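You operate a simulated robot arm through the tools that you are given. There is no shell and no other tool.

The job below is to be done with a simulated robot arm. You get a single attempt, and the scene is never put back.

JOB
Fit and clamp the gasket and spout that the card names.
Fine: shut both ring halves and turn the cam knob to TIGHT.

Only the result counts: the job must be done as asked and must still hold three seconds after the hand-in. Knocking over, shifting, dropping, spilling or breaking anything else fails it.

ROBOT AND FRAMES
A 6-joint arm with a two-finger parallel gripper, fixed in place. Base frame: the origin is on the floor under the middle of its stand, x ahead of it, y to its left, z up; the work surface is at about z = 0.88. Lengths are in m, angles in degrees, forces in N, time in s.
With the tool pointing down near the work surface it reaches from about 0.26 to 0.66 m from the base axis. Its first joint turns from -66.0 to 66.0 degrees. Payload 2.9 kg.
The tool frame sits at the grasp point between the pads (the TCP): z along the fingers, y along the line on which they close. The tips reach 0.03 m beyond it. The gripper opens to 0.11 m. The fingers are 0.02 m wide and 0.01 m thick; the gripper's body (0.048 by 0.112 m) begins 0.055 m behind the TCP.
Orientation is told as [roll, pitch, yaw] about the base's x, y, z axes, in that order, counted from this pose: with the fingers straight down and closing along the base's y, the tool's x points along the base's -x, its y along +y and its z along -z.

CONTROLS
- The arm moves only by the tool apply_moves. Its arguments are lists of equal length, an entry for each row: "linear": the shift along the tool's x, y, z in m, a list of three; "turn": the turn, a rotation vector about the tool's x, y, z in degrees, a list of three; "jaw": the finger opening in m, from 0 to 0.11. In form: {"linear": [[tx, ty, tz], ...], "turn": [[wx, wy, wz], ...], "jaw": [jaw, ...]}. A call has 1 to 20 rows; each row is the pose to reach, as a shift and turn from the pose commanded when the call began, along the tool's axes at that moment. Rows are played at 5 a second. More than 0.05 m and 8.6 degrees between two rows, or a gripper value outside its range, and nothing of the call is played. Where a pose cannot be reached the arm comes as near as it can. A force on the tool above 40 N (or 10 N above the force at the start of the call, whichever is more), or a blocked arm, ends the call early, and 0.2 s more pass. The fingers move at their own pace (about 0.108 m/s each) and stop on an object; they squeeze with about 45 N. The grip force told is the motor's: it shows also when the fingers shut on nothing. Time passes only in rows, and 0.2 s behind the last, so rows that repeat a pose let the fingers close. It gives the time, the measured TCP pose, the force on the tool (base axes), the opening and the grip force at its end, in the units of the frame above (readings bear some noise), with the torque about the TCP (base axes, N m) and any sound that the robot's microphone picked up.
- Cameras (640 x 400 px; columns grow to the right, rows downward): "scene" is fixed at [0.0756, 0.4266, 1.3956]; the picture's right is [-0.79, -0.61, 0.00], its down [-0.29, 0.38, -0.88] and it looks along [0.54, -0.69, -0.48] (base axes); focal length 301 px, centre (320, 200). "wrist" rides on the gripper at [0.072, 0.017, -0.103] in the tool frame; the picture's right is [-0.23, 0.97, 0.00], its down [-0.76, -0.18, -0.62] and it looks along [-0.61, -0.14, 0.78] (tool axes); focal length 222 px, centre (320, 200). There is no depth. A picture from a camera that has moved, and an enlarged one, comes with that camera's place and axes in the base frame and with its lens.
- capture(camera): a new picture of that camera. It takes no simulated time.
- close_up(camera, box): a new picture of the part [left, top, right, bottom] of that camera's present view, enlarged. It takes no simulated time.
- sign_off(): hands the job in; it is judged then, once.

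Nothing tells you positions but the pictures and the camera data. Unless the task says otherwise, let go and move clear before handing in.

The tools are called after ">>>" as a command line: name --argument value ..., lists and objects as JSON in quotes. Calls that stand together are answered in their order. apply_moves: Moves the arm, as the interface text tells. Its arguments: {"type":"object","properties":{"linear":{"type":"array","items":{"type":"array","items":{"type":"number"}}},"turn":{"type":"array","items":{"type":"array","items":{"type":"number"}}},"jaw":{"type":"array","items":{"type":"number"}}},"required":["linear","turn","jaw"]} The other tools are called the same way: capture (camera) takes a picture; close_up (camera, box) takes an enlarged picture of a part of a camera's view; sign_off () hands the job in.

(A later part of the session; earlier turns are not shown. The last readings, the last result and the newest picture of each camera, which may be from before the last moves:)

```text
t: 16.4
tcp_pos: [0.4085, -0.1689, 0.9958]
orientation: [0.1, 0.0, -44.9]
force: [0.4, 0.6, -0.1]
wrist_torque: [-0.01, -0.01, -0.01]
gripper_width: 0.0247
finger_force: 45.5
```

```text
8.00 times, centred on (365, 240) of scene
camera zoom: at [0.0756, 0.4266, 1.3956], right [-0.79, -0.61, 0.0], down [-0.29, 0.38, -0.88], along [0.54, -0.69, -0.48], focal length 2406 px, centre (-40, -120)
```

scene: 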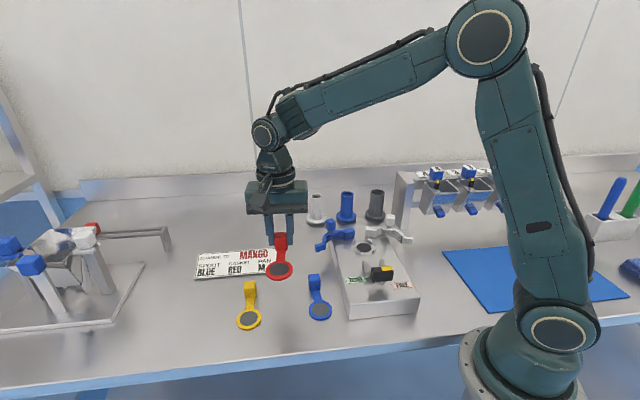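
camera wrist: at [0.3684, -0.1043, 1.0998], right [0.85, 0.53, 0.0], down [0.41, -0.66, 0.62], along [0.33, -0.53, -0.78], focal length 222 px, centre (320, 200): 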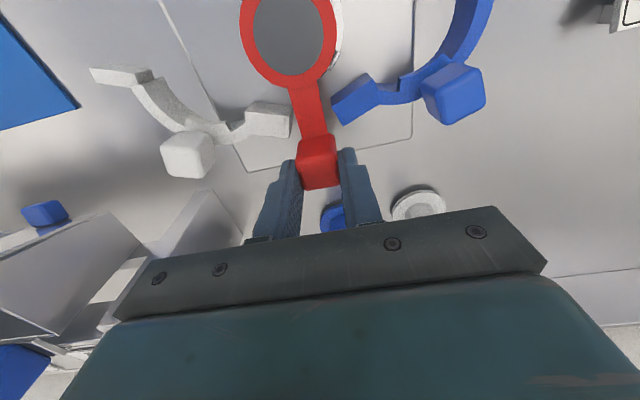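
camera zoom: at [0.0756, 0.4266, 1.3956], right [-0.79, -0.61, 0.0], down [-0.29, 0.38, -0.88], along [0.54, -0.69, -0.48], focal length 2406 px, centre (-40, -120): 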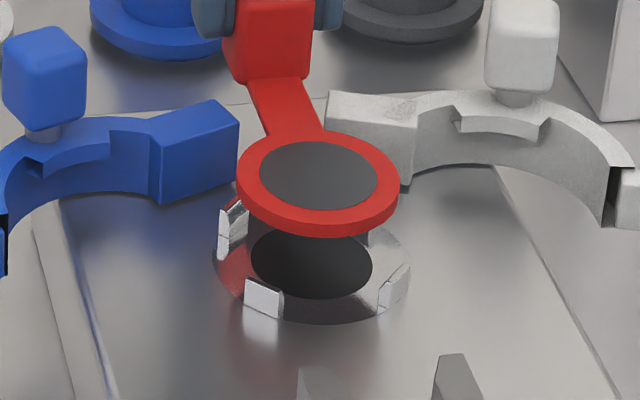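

The disc hovers about 1 cm above the posts and is roughly 1 mm off toward the white side. I'll nudge it and go a little lower, then check again before seating.

>>> apply_moves --linear '[[0.0005, 0.0008, 0.003], [0.0005, 0.0008, 0.006], [0.0005, 0.0008, 0.0085], [0.0005, 0.0008, 0.0085]]' --turn '[[0, 0, 0], [0, 0, 0], [0, 0, 0], [0, 0, 0]]' --jaw '[0.02, 0.02, 0.02, 0.02]'

>>> close_up --camera "wrist" --box '[210, 0, 370, 100]'

>>> close_up --camera "scene" --box '[335, 220, 395, 262]'

>>> close_up --camera "wrist" --box '[220, 80, 420, 205]'

```text
t: 17.4
tcp_pos: [0.4074, -0.1668, 0.9881]
orientation: [0.0, 0.0, -45.0]
force: [-0.1, 0.7, -0.8]
wrist_torque: [-0.03, -0.02, -0.06]
gripper_width: 0.0246
finger_force: 45.0
```

```text
4.00 times, centred on (290, 50) of wrist
camera zoom: at [0.3676, -0.1023, 1.092], right [0.85, 0.53, 0.0], down [0.41, -0.66, 0.62], along [0.33, -0.53, -0.78], focal length 888 px, centre (440, 800)
```

zoom: 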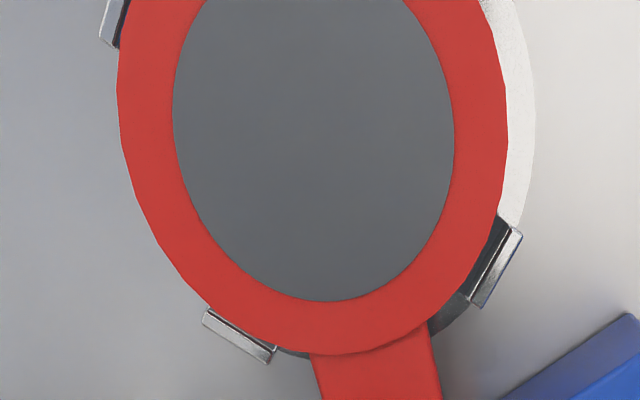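

```text
9.52 times, centred on (365, 241) of scene
camera zoom: at [0.0756, 0.4266, 1.3956], right [-0.79, -0.61, 0.0], down [-0.29, 0.38, -0.88], along [0.54, -0.69, -0.48], focal length 2864 px, centre (-109, -190)
```

zoom: 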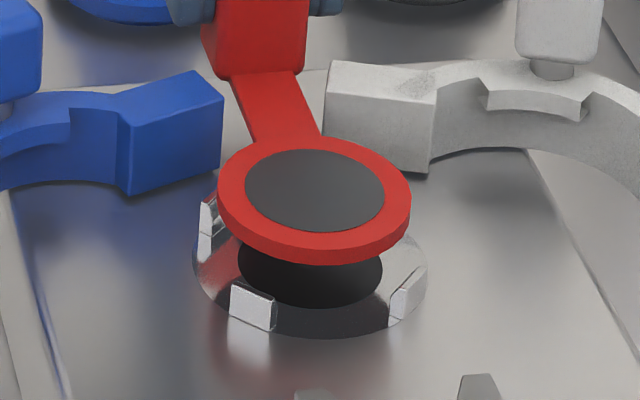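

```text
3.20 times, centred on (320, 142) of wrist
camera zoom: at [0.3676, -0.1023, 1.092], right [0.85, 0.53, 0.0], down [0.41, -0.66, 0.62], along [0.33, -0.53, -0.78], focal length 711 px, centre (320, 384)
```

zoom: 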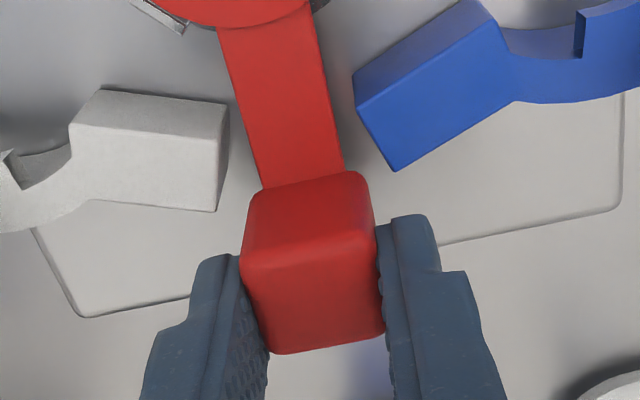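

Measured from the three visible posts, the port centre is within 0.5 mm of the disc centre. I'll descend slowly to seat the gasket.

>>> apply_moves --linear '[[0.0003, 0, 0.003], [0.0003, 0, 0.006], [0.0003, 0, 0.009], [0.0003, 0, 0.011], [0.0003, 0, 0.013]]' --turn '[[0, 0, 0], [0, 0, 0], [0, 0, 0], [0, 0, 0], [0, 0, 0]]' --jaw '[0.02, 0.02, 0.02, 0.02, 0.02]'

>>> close_up --camera "wrist" --box '[210, 0, 370, 100]'

>>> close_up --camera "scene" --box '[335, 220, 395, 262]'

```text
t: 18.6
tcp_pos: [0.4071, -0.1664, 0.9763]
orientation: [0.0, 0.0, -45.0]
force: [-0.5, 0.0, -0.6]
wrist_torque: [-0.01, 0.01, -0.01]
gripper_width: 0.0249
finger_force: 45.0
```

```text
4.00 times, centred on (290, 50) of wrist
camera zoom: at [0.3668, -0.1026, 1.0796], right [0.85, 0.53, 0.0], down [0.41, -0.66, 0.62], along [0.33, -0.53, -0.78], focal length 888 px, centre (440, 800)
```

zoom: 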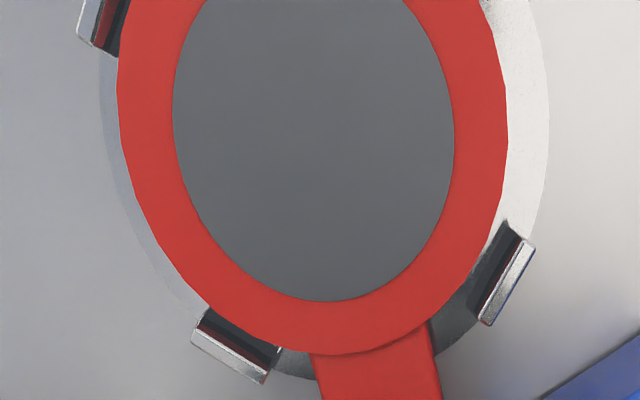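

```text
9.52 times, centred on (365, 241) of scene
camera zoom: at [0.0756, 0.4266, 1.3956], right [-0.79, -0.61, 0.0], down [-0.29, 0.38, -0.88], along [0.54, -0.69, -0.48], focal length 2864 px, centre (-109, -190)
```

zoom: 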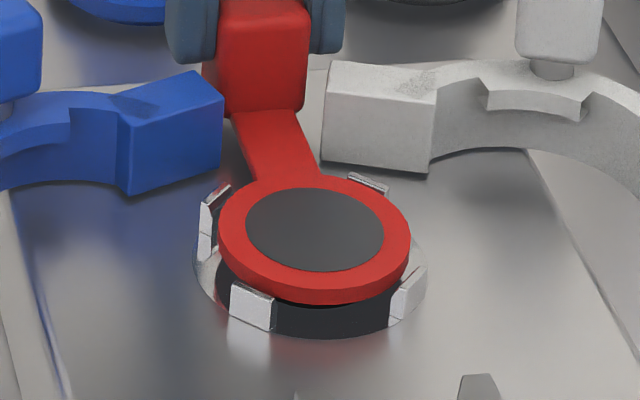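

The disc has entered between the posts with no force. I'll continue down in small steps until it contacts the seat.

>>> apply_moves --linear '[[0, 0, 0.0015], [0, 0, 0.003], [0, 0, 0.004], [0, 0, 0.004]]' --turn '[[0, 0, 0], [0, 0, 0], [0, 0, 0], [0, 0, 0]]' --jaw '[0.02, 0.02, 0.02, 0.02]'

>>> close_up --camera "scene" --box '[335, 220, 395, 262]'

>>> close_up --camera "wrist" --box '[210, 0, 370, 100]'

```text
t: 19.6
tcp_pos: [0.4063, -0.1676, 0.9723]
orientation: [0.0, 0.0, -45.0]
force: [0.4, -0.2, 0.3]
wrist_torque: [-0.02, 0.02, -0.01]
gripper_width: 0.0249
finger_force: 45.4
```

```text
9.52 times, centred on (365, 241) of scene
camera zoom: at [0.0756, 0.4266, 1.3956], right [-0.79, -0.61, 0.0], down [-0.29, 0.38, -0.88], along [0.54, -0.69, -0.48], focal length 2864 px, centre (-109, -190)
```

zoom: 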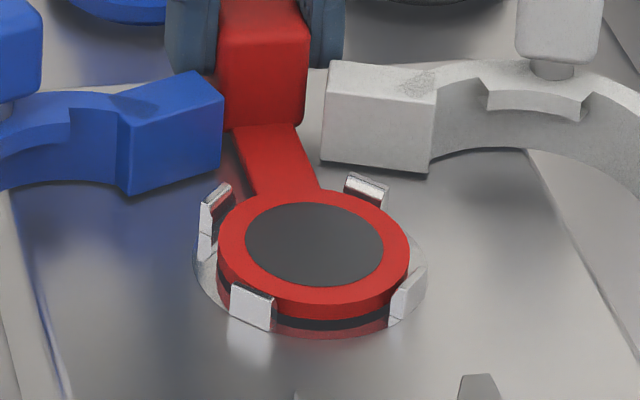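

```text
4.00 times, centred on (290, 50) of wrist
camera zoom: at [0.3667, -0.1029, 1.0747], right [0.85, 0.53, 0.0], down [0.41, -0.66, 0.62], along [0.33, -0.53, -0.78], focal length 888 px, centre (440, 800)
```

zoom: 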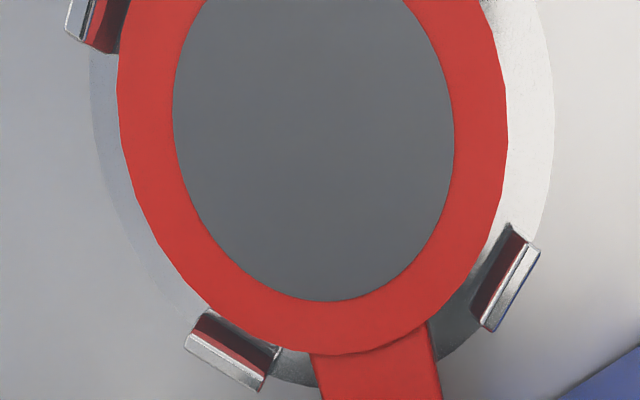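

There is still a gap of about 2 to 3 mm. I'll continue down gently.

>>> apply_moves --linear '[[0, 0, 0.001], [0, 0, 0.002], [0, 0, 0.003], [0, 0, 0.003]]' --turn '[[0, 0, 0], [0, 0, 0], [0, 0, 0], [0, 0, 0]]' --jaw '[0.02, 0.02, 0.02, 0.02]'

>>> close_up --camera "scene" --box '[335, 220, 395, 262]'

```text
t: 20.6
tcp_pos: [0.4074, -0.1666, 0.9693]
orientation: [0.0, -0.1, -45.0]
force: [-0.2, 0.7, 8.7]
wrist_torque: [0.18, 0.22, 0.03]
gripper_width: 0.0247
finger_force: 44.7
```

```text
9.52 times, centred on (365, 241) of scene
camera zoom: at [0.0754, 0.4267, 1.3956], right [-0.79, -0.61, 0.0], down [-0.29, 0.38, -0.88], along [0.54, -0.69, -0.48], focal length 2864 px, centre (-109, -190)
```

zoom: 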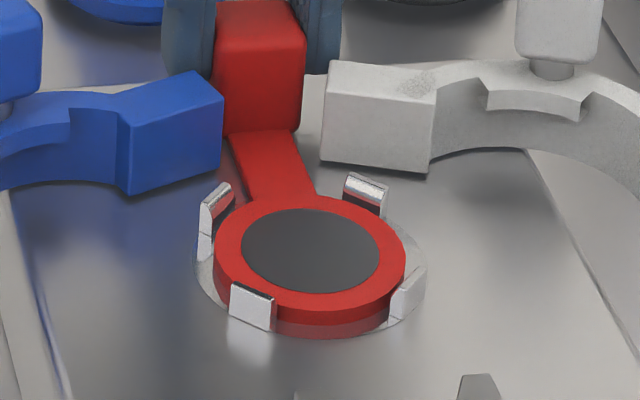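

The gasket is seated, with contact at 8.7 N between the posts and the arm pointing back. I'll ease the pressure, open gently and rise.

>>> apply_moves --linear '[[0, 0, -0.0006], [0, 0, -0.0006], [0, 0, -0.0006], [0, 0, -0.0006]]' --turn '[[0, 0, 0], [0, 0, 0], [0, 0, 0], [0, 0, 0]]' --jaw '[0.02, 0.027, 0.032, 0.038]'

>>> close_up --camera "wrist" --box '[220, 0, 420, 205]'

>>> close_up --camera "scene" --box '[325, 210, 405, 266]'

```text
t: 21.6
tcp_pos: [0.4068, -0.166, 0.9702]
orientation: [-0.1, 0.1, -45.0]
force: [-0.1, -0.9, -0.2]
wrist_torque: [-0.02, -0.02, -0.02]
gripper_width: 0.0378
finger_force: 0.1
```

```text
1.95 times, centred on (320, 102) of wrist
camera zoom: at [0.367, -0.1023, 1.0729], right [0.85, 0.53, 0.0], down [0.41, -0.66, 0.62], along [0.33, -0.53, -0.78], focal length 433 px, centre (320, 390)
```

zoom: 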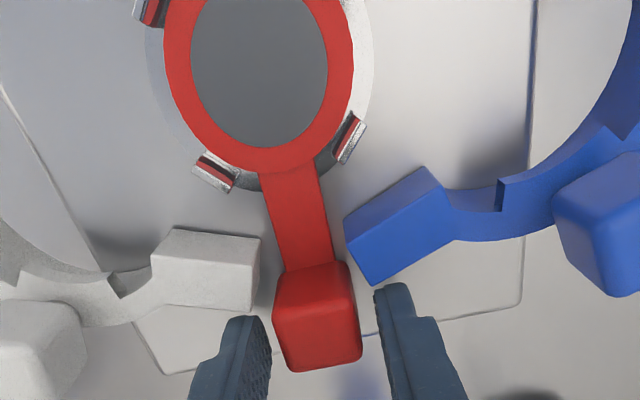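

```text
7.14 times, centred on (365, 238) of scene
camera zoom: at [0.0756, 0.4266, 1.3956], right [-0.79, -0.61, 0.0], down [-0.29, 0.38, -0.88], along [0.54, -0.69, -0.48], focal length 2148 px, centre (-1, -71)
```

zoom: 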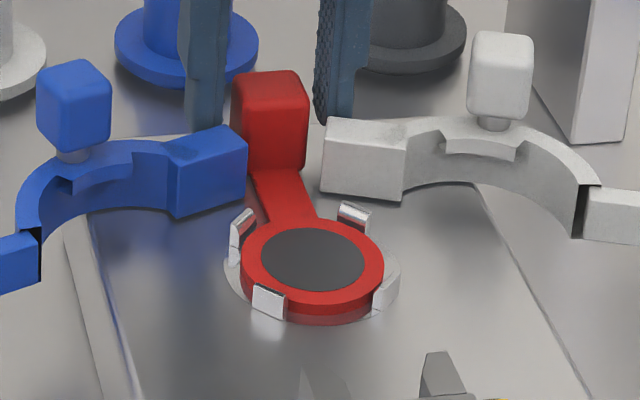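

The gasket sits squarely on the seat, with its arm between the hinge blocks. I'll lift away and move above the blue spout, near (0.512, -0.274).

>>> apply_moves --linear '[[0, 0, -0.02], [0, 0, -0.05], [0, 0, -0.09], [0, 0, -0.12], [-0.04, 0, -0.12], [-0.08, 0, -0.12], [-0.12, 0, -0.12], [-0.151, 0, -0.12], [-0.151, 0, -0.12]]' --turn '[[0, 0, 0], [0, 0, 0], [0, 0, 0], [0, 0, 0], [0, 0, 0], [0, 0, 0], [0, 0, 0], [0, 0, 0], [0, 0, 0]]' --jaw '[0.04, 0.05, 0.06, 0.06, 0.06, 0.06, 0.06, 0.06, 0.06]'

>>> capture --camera "wrist"

>>> close_up --camera "wrist" --box '[240, 70, 400, 190]'

>>> capture --camera "scene"

```text
t: 23.6
tcp_pos: [0.5134, -0.2719, 1.0911]
orientation: [0.1, 0.0, -45.0]
force: [-0.3, -0.2, 0.7]
wrist_torque: [-0.02, -0.05, 0.0]
gripper_width: 0.0599
finger_force: 0.0
```

```text
taken
camera wrist: at [0.4729, -0.2082, 1.1942], right [0.85, 0.53, 0.0], down [0.41, -0.66, 0.62], along [0.33, -0.53, -0.78], focal length 222 px, centre (320, 200)
```

wrist: 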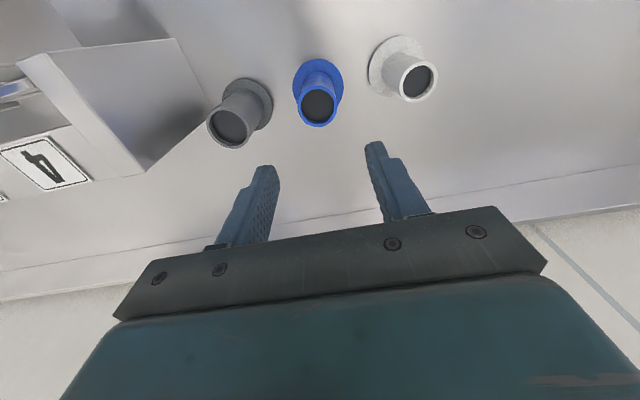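

```text
3.33 times, centred on (320, 130) of wrist
camera zoom: at [0.4729, -0.2082, 1.1942], right [0.85, 0.53, 0.0], down [0.41, -0.66, 0.62], along [0.33, -0.53, -0.78], focal length 740 px, centre (320, 433)
```

zoom: 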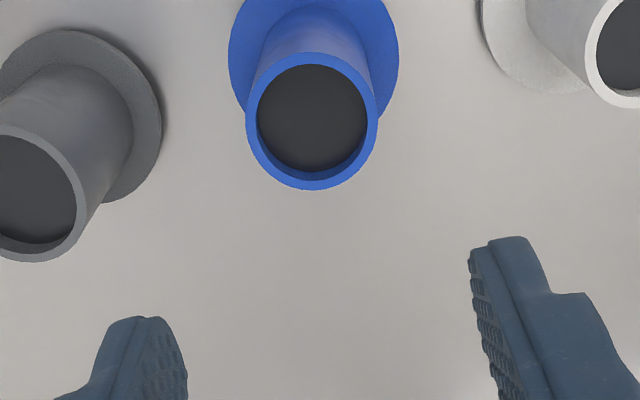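

```text
taken
```

scene: 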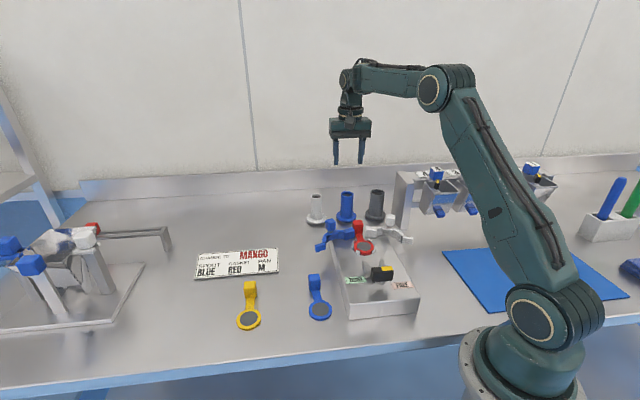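

The blue spout's axis is about 11 mm toward the tool's +x. I'll centre over it, descend around the tube and grip it.

>>> apply_moves --linear '[[0.0108, 0.0002, 0.0], [0.0108, 0.0002, 0.03], [0.0108, 0.0002, 0.06], [0.0108, 0.0002, 0.08], [0.0108, 0.0002, 0.08]]' --turn '[[0, 0, 0], [0, 0, 0], [0, 0, 0], [0, 0, 0], [0, 0, 0]]' --jaw '[0.07, 0.07, 0.07, 0.07, 0.07]'

>>> close_up --camera "wrist" --box '[200, 50, 440, 230]'

```text
t: 24.8
tcp_pos: [0.5064, -0.2624, 1.0079]
orientation: [0.0, 0.0, -45.0]
force: [0.1, -0.4, -0.5]
wrist_torque: [0.01, -0.03, 0.04]
gripper_width: 0.07
finger_force: 0.2
```

```text
2.22 times, centred on (320, 140) of wrist
camera zoom: at [0.467, -0.1991, 1.111], right [0.85, 0.53, 0.0], down [0.41, -0.66, 0.62], along [0.33, -0.53, -0.78], focal length 494 px, centre (320, 333)
```

zoom: 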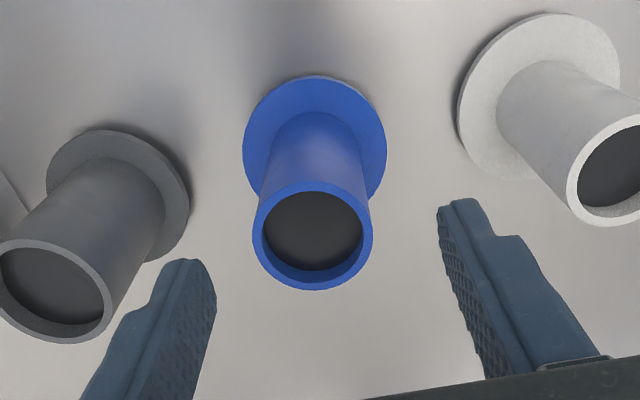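

I'm over the spout, with a 2 mm sideways correction still to make. The neighbouring spouts clear the fingers, so I'll descend and grip.

>>> apply_moves --linear '[[0.0004, -0.002, 0.015], [0.0004, -0.002, 0.04], [0.0004, -0.002, 0.06], [0.0004, -0.002, 0.07], [0.0004, -0.002, 0.07], [0.0004, -0.002, 0.07], [0.0004, -0.002, 0.07], [0.0004, -0.002, 0.07]]' --turn '[[0, 0, 0], [0, 0, 0], [0, 0, 0], [0, 0, 0], [0, 0, 0], [0, 0, 0], [0, 0, 0], [0, 0, 0]]' --jaw '[0.07, 0.07, 0.07, 0.07, 0.055, 0.04, 0.03, 0.03]'

>>> capture --camera "wrist"

>>> close_up --camera "scene" --box '[290, 150, 410, 250]'

```text
t: 26.6
tcp_pos: [0.5034, -0.2679, 0.9382]
orientation: [0.1, 0.0, -45.1]
force: [0.5, 1.3, 0.7]
wrist_torque: [-0.02, -0.02, 0.01]
gripper_width: 0.038
finger_force: 45.4
```

```text
taken
camera wrist: at [0.4642, -0.2027, 1.0413], right [0.85, 0.53, 0.0], down [0.41, -0.66, 0.62], along [0.33, -0.53, -0.78], focal length 222 px, centre (320, 200)
```

wrist: 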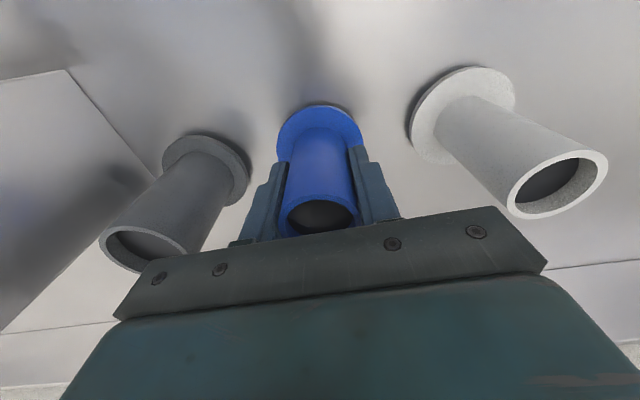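

```text
4.00 times, centred on (350, 200) of scene
camera zoom: at [0.0756, 0.4266, 1.3956], right [-0.79, -0.61, 0.0], down [-0.29, 0.38, -0.88], along [0.54, -0.69, -0.48], focal length 1203 px, centre (200, 200)
```

zoom: 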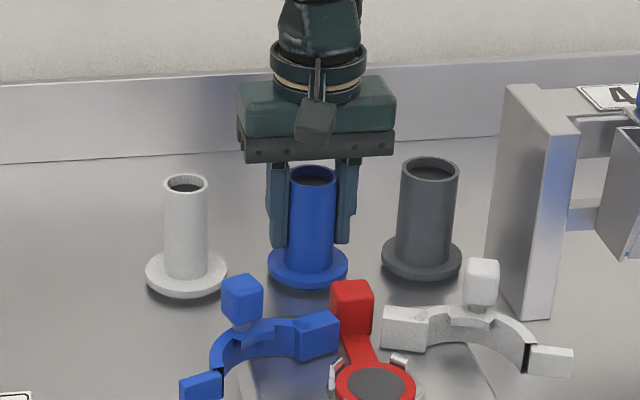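

The blue spout is gripped at 0.038 wide. I'll lift it, carry it along the fixture's axis and stop just above the port for checking.

>>> apply_moves --linear '[[0, 0, -0.02], [0, 0, -0.05], [0, 0, -0.09], [0, 0, -0.12], [0.03, 0.0004, -0.12], [0.065, 0.0008, -0.12], [0.1, 0.0012, -0.12], [0.135, 0.0016, -0.12], [0.17, 0.002, -0.12], [0.195, 0.0022, -0.12], [0.211, 0.0024, -0.12], [0.211, 0.0024, -0.12]]' --turn '[[0, 0, 0], [0, 0, 0], [0, 0, 0], [0, 0, 0], [0, 0, 0], [0, 0, 0], [0, 0, 0], [0, 0, 0], [0, 0, 0], [0, 0, 0], [0, 0, 0], [0, 0, 0]]' --jaw '[0.03, 0.03, 0.03, 0.03, 0.03, 0.03, 0.03, 0.03, 0.03, 0.03, 0.03, 0.03]'

>>> capture --camera "wrist"

>>> close_up --camera "wrist" --box '[240, 50, 400, 170]'

>>> close_up --camera "scene" --box '[310, 180, 420, 270]'

```text
t: 29.2
tcp_pos: [0.357, -0.1121, 1.0577]
orientation: [0.0, -0.1, -45.1]
force: [0.6, -0.8, -1.5]
wrist_torque: [0.0, 0.02, -0.02]
gripper_width: 0.038
finger_force: 44.6
```

```text
taken
camera wrist: at [0.3159, -0.0474, 1.1611], right [0.85, 0.53, 0.0], down [0.41, -0.66, 0.62], along [0.33, -0.53, -0.78], focal length 222 px, centre (320, 200)
```

wrist: 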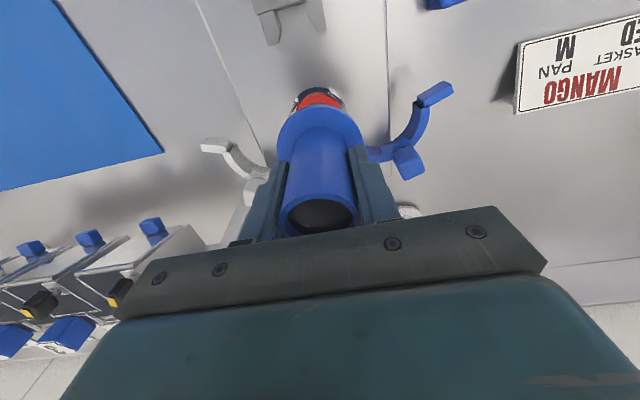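

```text
3.33 times, centred on (320, 110) of wrist
camera zoom: at [0.3159, -0.0474, 1.1611], right [0.85, 0.53, 0.0], down [0.41, -0.66, 0.62], along [0.33, -0.53, -0.78], focal length 740 px, centre (320, 500)
```

zoom: 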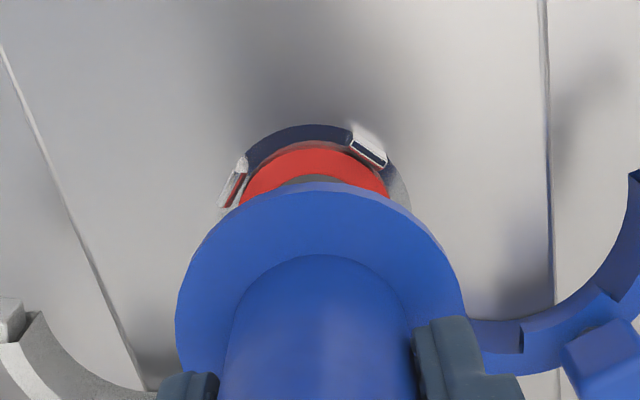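

```text
4.44 times, centred on (365, 225) of scene
camera zoom: at [0.0756, 0.4266, 1.3956], right [-0.79, -0.61, 0.0], down [-0.29, 0.38, -0.88], along [0.54, -0.69, -0.48], focal length 1337 px, centre (120, 89)
```

zoom: 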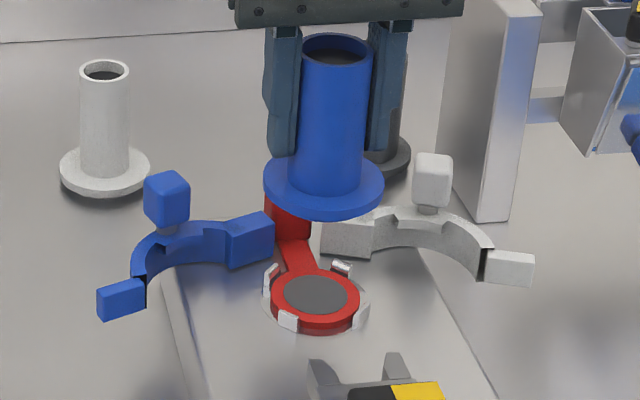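

Both views agree that the port lies about 2 mm further back and 1 mm toward the white side. I'll correct, descend to just above the posts and check again.

>>> apply_moves --linear '[[-0.0017, -0.0012, 0.01], [-0.0017, -0.0012, 0.025], [-0.0017, -0.0012, 0.04], [-0.0017, -0.0012, 0.052], [-0.0017, -0.0012, 0.052]]' --turn '[[0, 0, 0], [0, 0, 0], [0, 0, 0], [0, 0, 0], [0, 0, 0]]' --jaw '[0.03, 0.03, 0.03, 0.03, 0.03]'

>>> close_up --camera "wrist" --box '[240, 50, 400, 170]'

>>> close_up --camera "scene" --box '[325, 205, 405, 265]'

```text
t: 30.4
tcp_pos: [0.3583, -0.1146, 1.0062]
orientation: [0.0, -0.1, -45.0]
force: [0.6, 0.0, -2.3]
wrist_torque: [0.0, 0.0, 0.02]
gripper_width: 0.0381
finger_force: 44.9
```

```text
3.33 times, centred on (320, 110) of wrist
camera zoom: at [0.3179, -0.0519, 1.1095], right [0.85, 0.53, 0.0], down [0.41, -0.66, 0.62], along [0.33, -0.53, -0.78], focal length 740 px, centre (320, 500)
```

zoom: 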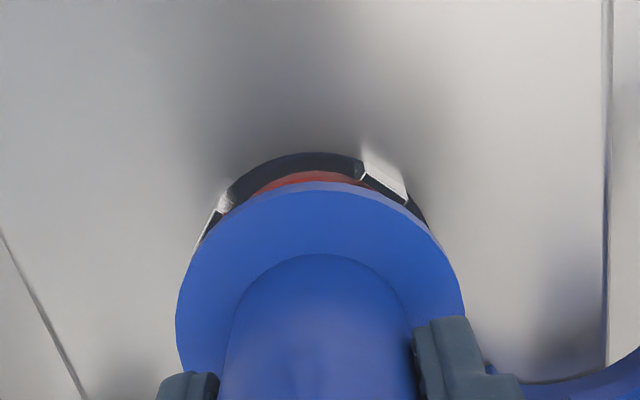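

```text
6.67 times, centred on (365, 235) of scene
camera zoom: at [0.0756, 0.4266, 1.3956], right [-0.79, -0.61, 0.0], down [-0.29, 0.38, -0.88], along [0.54, -0.69, -0.48], focal length 2005 px, centre (20, -33)
```

zoom: 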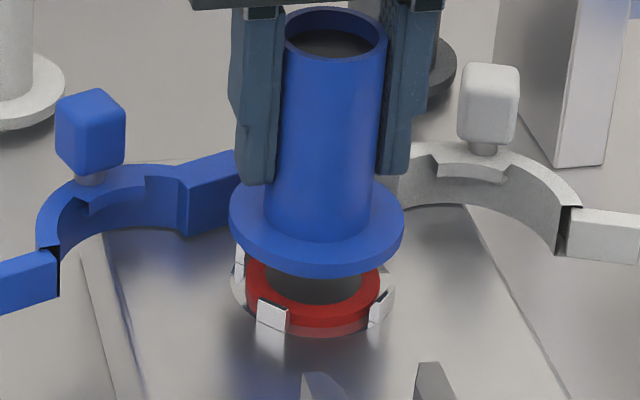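

The scene view shows the spout centred over the gasket. I want a finer wrist view of the front edge to confirm the fore-aft alignment.

>>> close_up --camera "wrist" --box '[280, 80, 360, 130]'

>>> close_up --camera "scene" --box '[345, 225, 385, 253]'

```text
8.00 times, centred on (320, 105) of wrist
camera zoom: at [0.3179, -0.0519, 1.1095], right [0.85, 0.53, 0.0], down [0.41, -0.66, 0.62], along [0.33, -0.53, -0.78], focal length 1777 px, centre (320, 960)
```

zoom: 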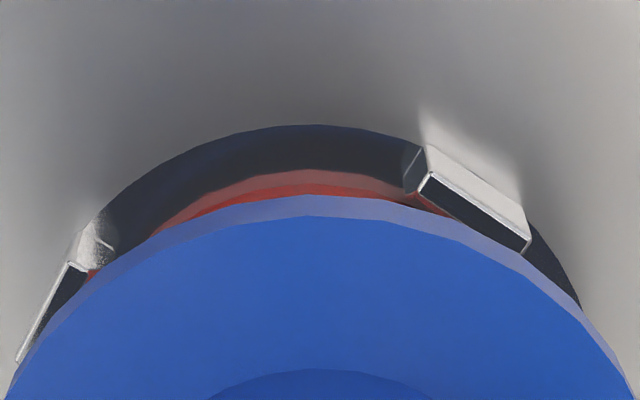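

```text
14.29 times, centred on (365, 239) of scene
camera zoom: at [0.0756, 0.4266, 1.3956], right [-0.79, -0.61, 0.0], down [-0.29, 0.38, -0.88], along [0.54, -0.69, -0.48], focal length 4297 px, centre (-323, -357)
```

zoom: 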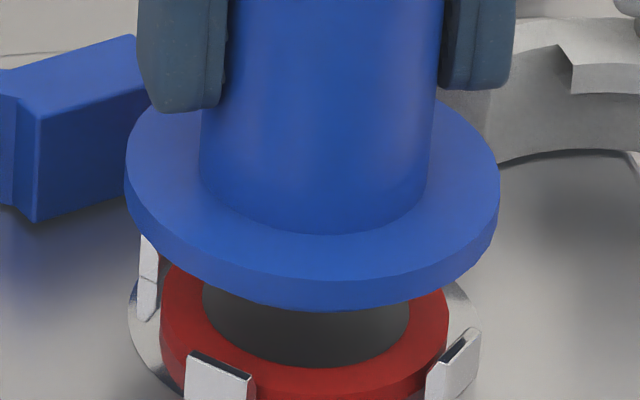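

A finer measurement shows the spout about 2 mm too far back. I'll nudge it forward and recheck.

>>> apply_moves --linear '[[0.0009, -0.0003, 0.002], [0.0018, -0.0006, 0.004], [0.0018, -0.0006, 0.004]]' --turn '[[0, 0, 0], [0, 0, 0], [0, 0, 0]]' --jaw '[0.03, 0.03, 0.03]'

>>> close_up --camera "wrist" --box '[270, 80, 366, 140]'

>>> close_up --camera "scene" --box '[345, 225, 385, 253]'

```text
t: 31.2
tcp_pos: [0.3549, -0.1158, 1.0012]
orientation: [0.0, 0.0, -45.0]
force: [-0.1, 0.3, -1.3]
wrist_torque: [-0.02, 0.0, -0.01]
gripper_width: 0.038
finger_force: 45.3
```

```text
6.67 times, centred on (318, 110) of wrist
camera zoom: at [0.3159, -0.0519, 1.1054], right [0.85, 0.53, 0.0], down [0.41, -0.66, 0.62], along [0.33, -0.53, -0.78], focal length 1481 px, centre (333, 800)
```

zoom: 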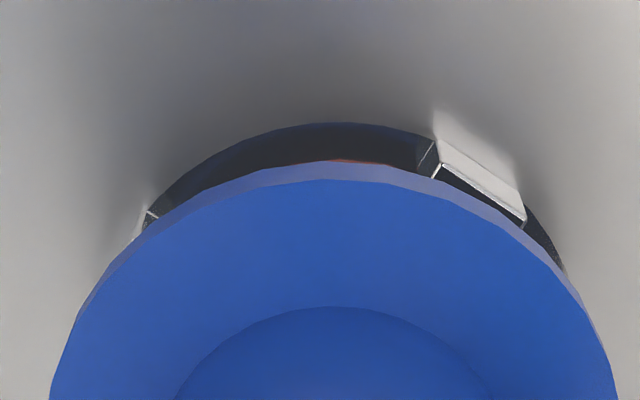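

```text
14.29 times, centred on (365, 239) of scene
camera zoom: at [0.0756, 0.4266, 1.3956], right [-0.79, -0.61, 0.0], down [-0.29, 0.38, -0.88], along [0.54, -0.69, -0.48], focal length 4297 px, centre (-323, -357)
```

zoom: 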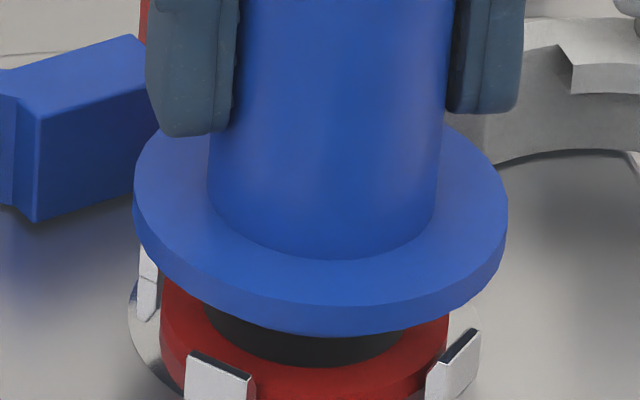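

Nearly centred: about 1 mm remains forward and to the left. I'll make the final nudge and start a slow descent, watching the force.

>>> apply_moves --linear '[[0.001, 0.0008, 0.0], [0.001, 0.0008, 0.002], [0.001, 0.0008, 0.004], [0.001, 0.0008, 0.006], [0.001, 0.0008, 0.006]]' --turn '[[0, 0, 0], [0, 0, 0], [0, 0, 0], [0, 0, 0], [0, 0, 0]]' --jaw '[0.03, 0.03, 0.03, 0.03, 0.03]'

>>> close_up --camera "wrist" --box '[270, 80, 366, 140]'

>>> close_up --camera "scene" --box '[345, 225, 385, 253]'

```text
t: 32.4
tcp_pos: [0.3551, -0.1153, 0.9966]
orientation: [0.1, 0.0, -45.0]
force: [-0.3, -0.5, -1.1]
wrist_torque: [-0.05, -0.01, -0.01]
gripper_width: 0.038
finger_force: 45.9
```

```text
6.67 times, centred on (318, 110) of wrist
camera zoom: at [0.3156, -0.051, 1.1002], right [0.85, 0.53, 0.0], down [0.41, -0.66, 0.62], along [0.33, -0.53, -0.78], focal length 1481 px, centre (333, 800)
```

zoom: 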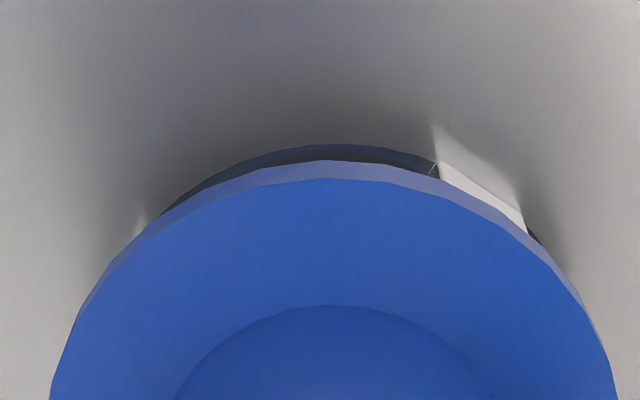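

```text
14.29 times, centred on (365, 239) of scene
camera zoom: at [0.0756, 0.4266, 1.3956], right [-0.79, -0.61, 0.0], down [-0.29, 0.38, -0.88], along [0.54, -0.69, -0.48], focal length 4297 px, centre (-323, -357)
```

zoom: 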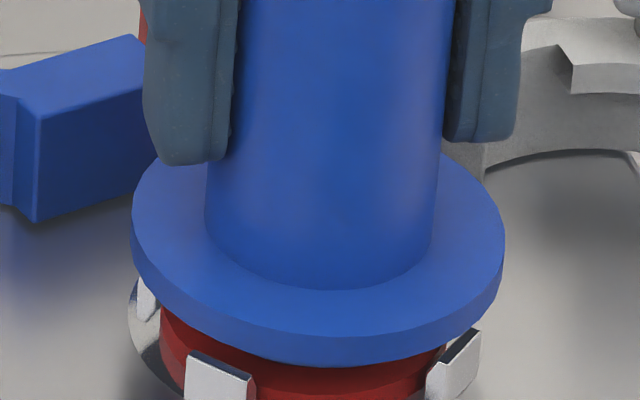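

Fore-aft is now aligned, and sideways about 0.8 mm remains toward the blue side. I'll correct it and keep descending slowly.

>>> apply_moves --linear '[[0, 0.0008, 0.0], [0, 0.0008, 0.001], [0, 0.0008, 0.002], [0, 0.0008, 0.003], [0, 0.0008, 0.003]]' --turn '[[0, 0, 0], [0, 0, 0], [0, 0, 0], [0, 0, 0], [0, 0, 0]]' --jaw '[0.03, 0.03, 0.03, 0.03, 0.03]'

>>> close_up --camera "wrist" --box '[270, 80, 366, 140]'

>>> close_up --camera "scene" --box '[345, 225, 385, 253]'

```text
t: 33.6
tcp_pos: [0.3568, -0.1143, 0.9928]
orientation: [-0.1, 0.0, -45.0]
force: [0.3, 0.2, -1.9]
wrist_torque: [0.0, 0.0, 0.0]
gripper_width: 0.0379
finger_force: 45.5
```

```text
6.67 times, centred on (318, 110) of wrist
camera zoom: at [0.3163, -0.0503, 1.096], right [0.85, 0.53, 0.0], down [0.41, -0.66, 0.62], along [0.33, -0.53, -0.78], focal length 1481 px, centre (333, 800)
```

zoom: 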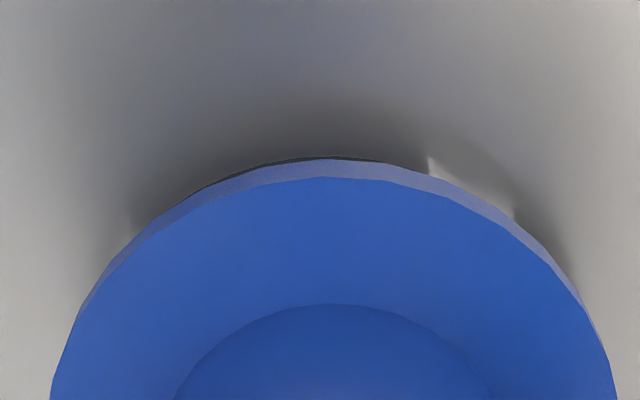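

```text
14.29 times, centred on (365, 239) of scene
camera zoom: at [0.0756, 0.4266, 1.3956], right [-0.79, -0.61, 0.0], down [-0.29, 0.38, -0.88], along [0.54, -0.69, -0.48], focal length 4297 px, centre (-323, -357)
```

zoom: 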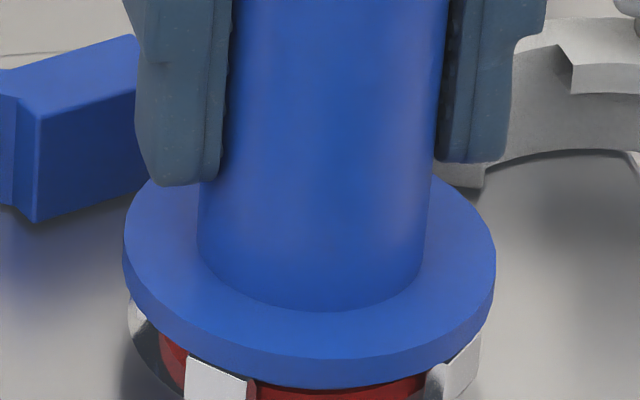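

There is no resistance so far and the spout is centred. I'll continue down in 1 mm steps until contact.

>>> apply_moves --linear '[[0, 0, 0.001], [0, 0, 0.002], [0, 0, 0.003], [0, 0, 0.004], [0, 0, 0.004]]' --turn '[[0, 0, 0], [0, 0, 0], [0, 0, 0], [0, 0, 0], [0, 0, 0]]' --jaw '[0.03, 0.03, 0.03, 0.03, 0.03]'

>>> close_up --camera "scene" --box '[335, 220, 395, 262]'

```text
t: 34.8
tcp_pos: [0.3559, -0.1147, 0.9892]
orientation: [0.0, -0.1, -45.1]
force: [-2.8, -1.8, 10.8]
wrist_torque: [-0.04, 0.09, -0.04]
gripper_width: 0.0382
finger_force: 45.0
```

```text
9.52 times, centred on (365, 241) of scene
camera zoom: at [0.0753, 0.4266, 1.3957], right [-0.79, -0.61, 0.0], down [-0.29, 0.38, -0.88], along [0.54, -0.69, -0.48], focal length 2864 px, centre (-109, -190)
```

zoom: 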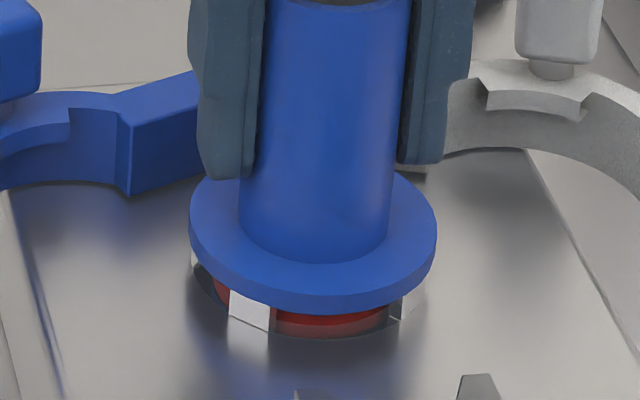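

There is firm contact at about 11 N, with the flange at roughly gasket-top height. I'll relax slightly, release gently and check whether the spout stands square.

>>> apply_moves --linear '[[0, 0, -0.0005], [0, 0, -0.0005], [0, 0, -0.0005], [0, 0, -0.0005]]' --turn '[[0, 0, 0], [0, 0, 0], [0, 0, 0], [0, 0, 0]]' --jaw '[0.03, 0.039, 0.043, 0.05]'

>>> close_up --camera "scene" --box '[335, 220, 395, 262]'

>>> close_up --camera "scene" --box '[315, 180, 415, 265]'

>>> close_up --camera "wrist" --box '[240, 70, 400, 240]'

```text
t: 35.8
tcp_pos: [0.3559, -0.1143, 0.9891]
orientation: [0.0, -0.1, -45.1]
force: [0.3, 0.1, 0.3]
wrist_torque: [0.01, -0.03, 0.01]
gripper_width: 0.0499
finger_force: 0.0
```

```text
9.52 times, centred on (365, 241) of scene
camera zoom: at [0.0756, 0.4266, 1.3956], right [-0.79, -0.61, 0.0], down [-0.29, 0.38, -0.88], along [0.54, -0.69, -0.48], focal length 2864 px, centre (-109, -190)
```

zoom: 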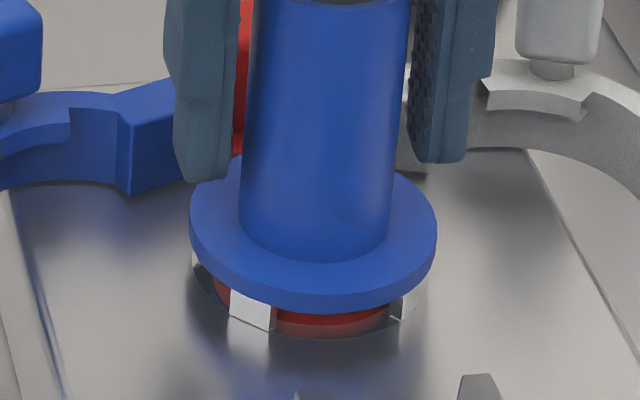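

```text
4.71 times, centred on (365, 222) of scene
camera zoom: at [0.0756, 0.4266, 1.3956], right [-0.79, -0.61, 0.0], down [-0.29, 0.38, -0.88], along [0.54, -0.69, -0.48], focal length 1415 px, centre (108, 94)
```

zoom: 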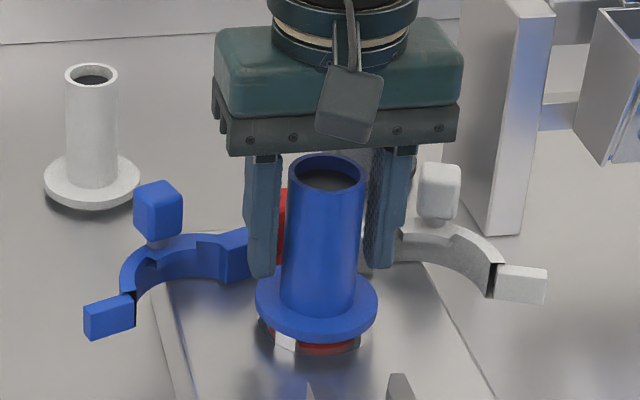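

```text
2.35 times, centred on (320, 155) of wrist
camera zoom: at [0.3161, -0.0497, 1.0936], right [0.85, 0.53, 0.0], down [0.41, -0.66, 0.62], along [0.33, -0.53, -0.78], focal length 523 px, centre (320, 306)
```

zoom: 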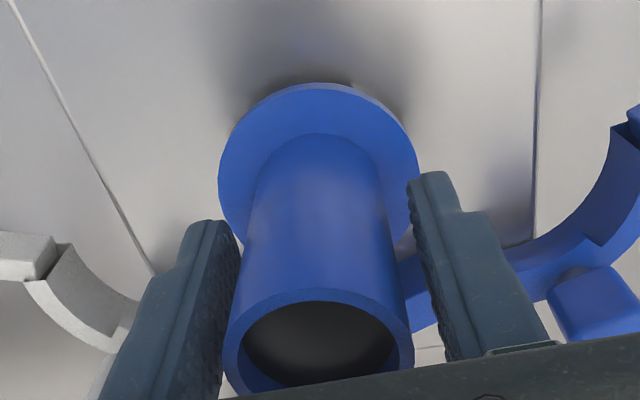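

The spout stands by itself. I want to be sure the flange rests on the gasket and not on the post tops, so I'll raise the gripper clear and examine it.

>>> apply_moves --linear '[[0, 0, 0], [0, 0, -0.02], [0, 0, -0.05], [0, 0, -0.09], [0, 0, -0.13], [0, 0, -0.13]]' --turn '[[0, 0, 0], [0, 0, 0], [0, 0, 0], [0, 0, 0], [0, 0, 0], [0, 0, 0]]' --jaw '[0.07, 0.08, 0.08, 0.08, 0.08, 0.08]'

>>> close_up --camera "scene" --box '[335, 185, 395, 260]'

>>> close_up --camera "scene" --box '[345, 232, 385, 258]'

>>> close_up --camera "wrist" --box '[220, 50, 420, 200]'

```text
t: 37.2
tcp_pos: [0.3548, -0.1138, 1.121]
orientation: [0.0, 0.1, -45.0]
force: [-0.3, 0.3, -0.7]
wrist_torque: [0.03, 0.01, 0.0]
gripper_width: 0.0798
finger_force: 0.0
```

```text
5.33 times, centred on (365, 222) of scene
camera zoom: at [0.0755, 0.4266, 1.3956], right [-0.79, -0.61, 0.0], down [-0.29, 0.38, -0.88], along [0.54, -0.69, -0.48], focal length 1604 px, centre (80, 80)
```

zoom: 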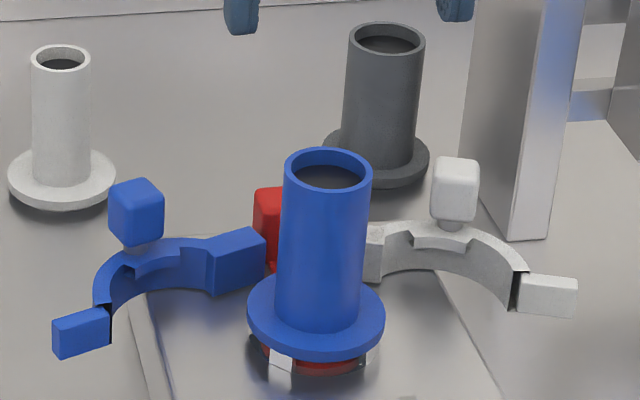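

```text
15.38 times, centred on (365, 245) of scene
camera zoom: at [0.0755, 0.4266, 1.3956], right [-0.79, -0.61, 0.0], down [-0.29, 0.38, -0.88], along [0.54, -0.69, -0.48], focal length 4627 px, centre (-372, -492)
```

zoom: 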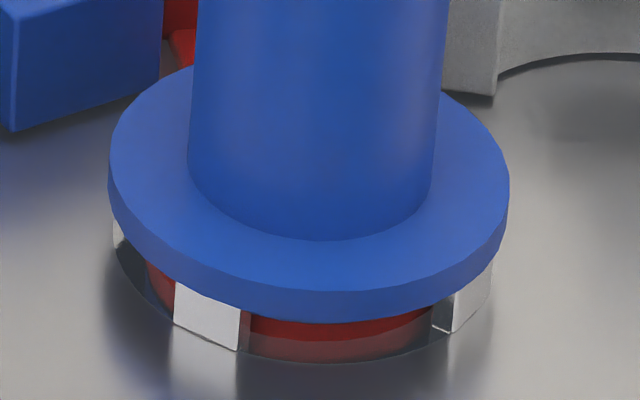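

```text
2.67 times, centred on (320, 125) of wrist
camera zoom: at [0.3136, -0.0507, 1.2238], right [0.85, 0.53, 0.0], down [0.41, -0.66, 0.62], along [0.33, -0.53, -0.78], focal length 592 px, centre (320, 400)
```

zoom: 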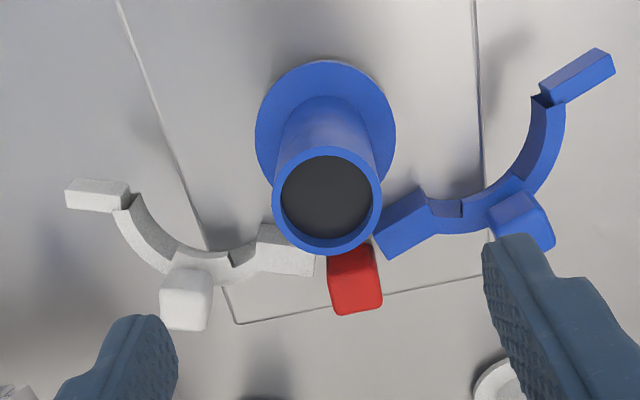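

Careful geometry says the flange is resting at post-top height, about 4 mm above the gasket, and the spout slipped a little in the grip on contact. I need to see the underside of the flange, so I'll regrip the spout and lift it to inspect.

>>> apply_moves --linear '[[0.0004, 0.0025, 0.02], [0.0004, 0.0025, 0.06], [0.0004, 0.0025, 0.1], [0.0004, 0.0025, 0.129], [0.0004, 0.0025, 0.129], [0.0004, 0.0025, 0.129], [0.0004, 0.0025, 0.129], [0.0004, 0.0025, 0.129]]' --turn '[[0, 0, 0], [0, 0, 0], [0, 0, 0], [0, 0, 0], [0, 0, 0], [0, 0, 0], [0, 0, 0], [0, 0, 0]]' --jaw '[0.08, 0.08, 0.08, 0.08, 0.06, 0.045, 0.03, 0.03]'

>>> close_up --camera "scene" --box '[335, 185, 395, 260]'

```text
t: 39.0
tcp_pos: [0.3518, -0.1138, 0.9904]
orientation: [0.0, 0.0, -45.0]
force: [-0.3, 0.7, 0.1]
wrist_torque: [0.0, -0.05, 0.02]
gripper_width: 0.0382
finger_force: 44.7
```

```text
5.33 times, centred on (365, 222) of scene
camera zoom: at [0.0756, 0.4266, 1.3956], right [-0.79, -0.61, 0.0], down [-0.29, 0.38, -0.88], along [0.54, -0.69, -0.48], focal length 1604 px, centre (80, 80)
```

zoom: 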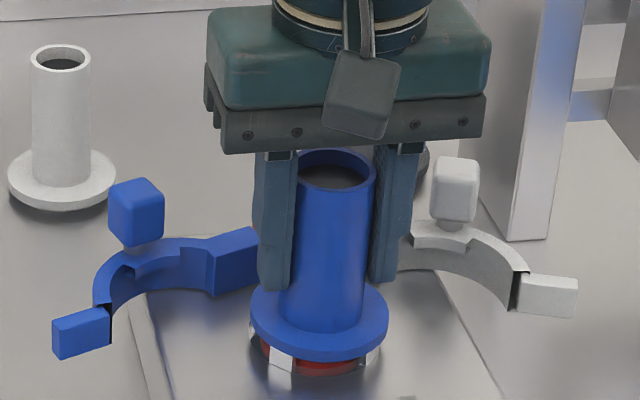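

Gripped again. I'll lift high and then tilt the spout so its underside faces the scene camera.

>>> apply_moves --linear '[[0, 0, -0.03], [0, 0, -0.07], [0, 0, -0.11], [0, 0, -0.15], [0, 0, -0.19], [0, 0, -0.22], [0, 0, -0.22], [0, 0, -0.22], [0, 0, -0.22], [0, 0, -0.22], [0, 0, -0.22], [0, 0, -0.22], [0, 0, -0.22]]' --turn '[[0, 0, 0], [0, 0, 0], [0, 0, 0], [0, 0, 0], [0, 0, 0], [0, 0, 0], [0, 8, 0], [0, 16, 0], [0, 24, 0], [0, 32, 0], [0, 40, 0], [0, 45, 0], [0, 45, 0]]' --jaw '[0.03, 0.03, 0.03, 0.03, 0.03, 0.03, 0.03, 0.03, 0.03, 0.03, 0.03, 0.03, 0.03]'

>>> capture --camera "scene"

```text
t: 41.8
tcp_pos: [0.2858, -0.0556, 1.0578]
orientation: [0.0, 45.0, -45.1]
force: [-0.3, 0.8, -2.3]
wrist_torque: [0.02, -0.01, 0.02]
gripper_width: 0.0381
finger_force: 45.0
out of reach, approached as far as the arm can: row 7, 8, 9, 10, 11, 12, 13
```

```text
taken
```

scene: 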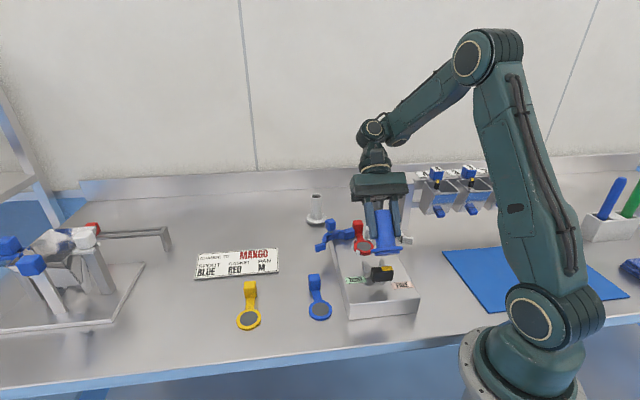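

The arm couldn't hold that height while tilted, so it came lower, but nothing was touched. I'll look at the flange's underside from here.

>>> close_up --camera "scene" --box '[355, 200, 425, 260]'

>>> capture --camera "wrist"

```text
6.67 times, centred on (390, 230) of scene
camera zoom: at [0.0756, 0.4266, 1.3956], right [-0.79, -0.61, 0.0], down [-0.29, 0.38, -0.88], along [0.54, -0.69, -0.48], focal length 2005 px, centre (-147, 0)
```

zoom: 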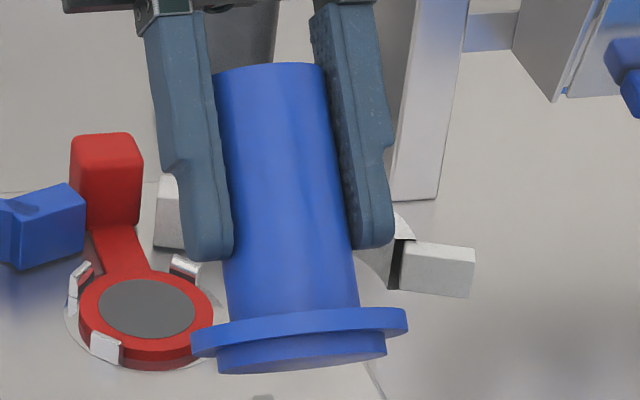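

```text
taken
camera wrist: at [0.3129, -0.0583, 1.1823], right [0.8, 0.57, -0.16], down [0.57, -0.82, -0.1], along [-0.19, -0.01, -0.98], focal length 222 px, centre (320, 200)
```

wrist: 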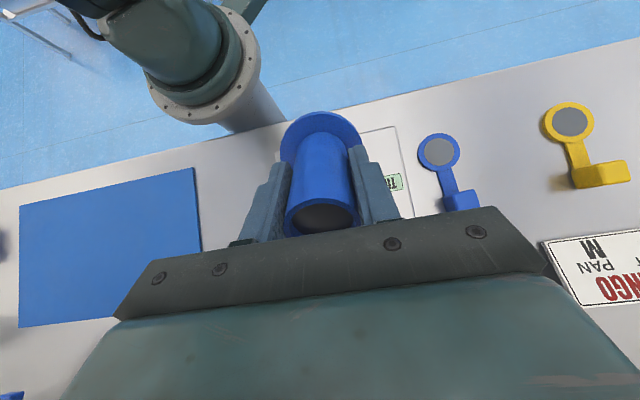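

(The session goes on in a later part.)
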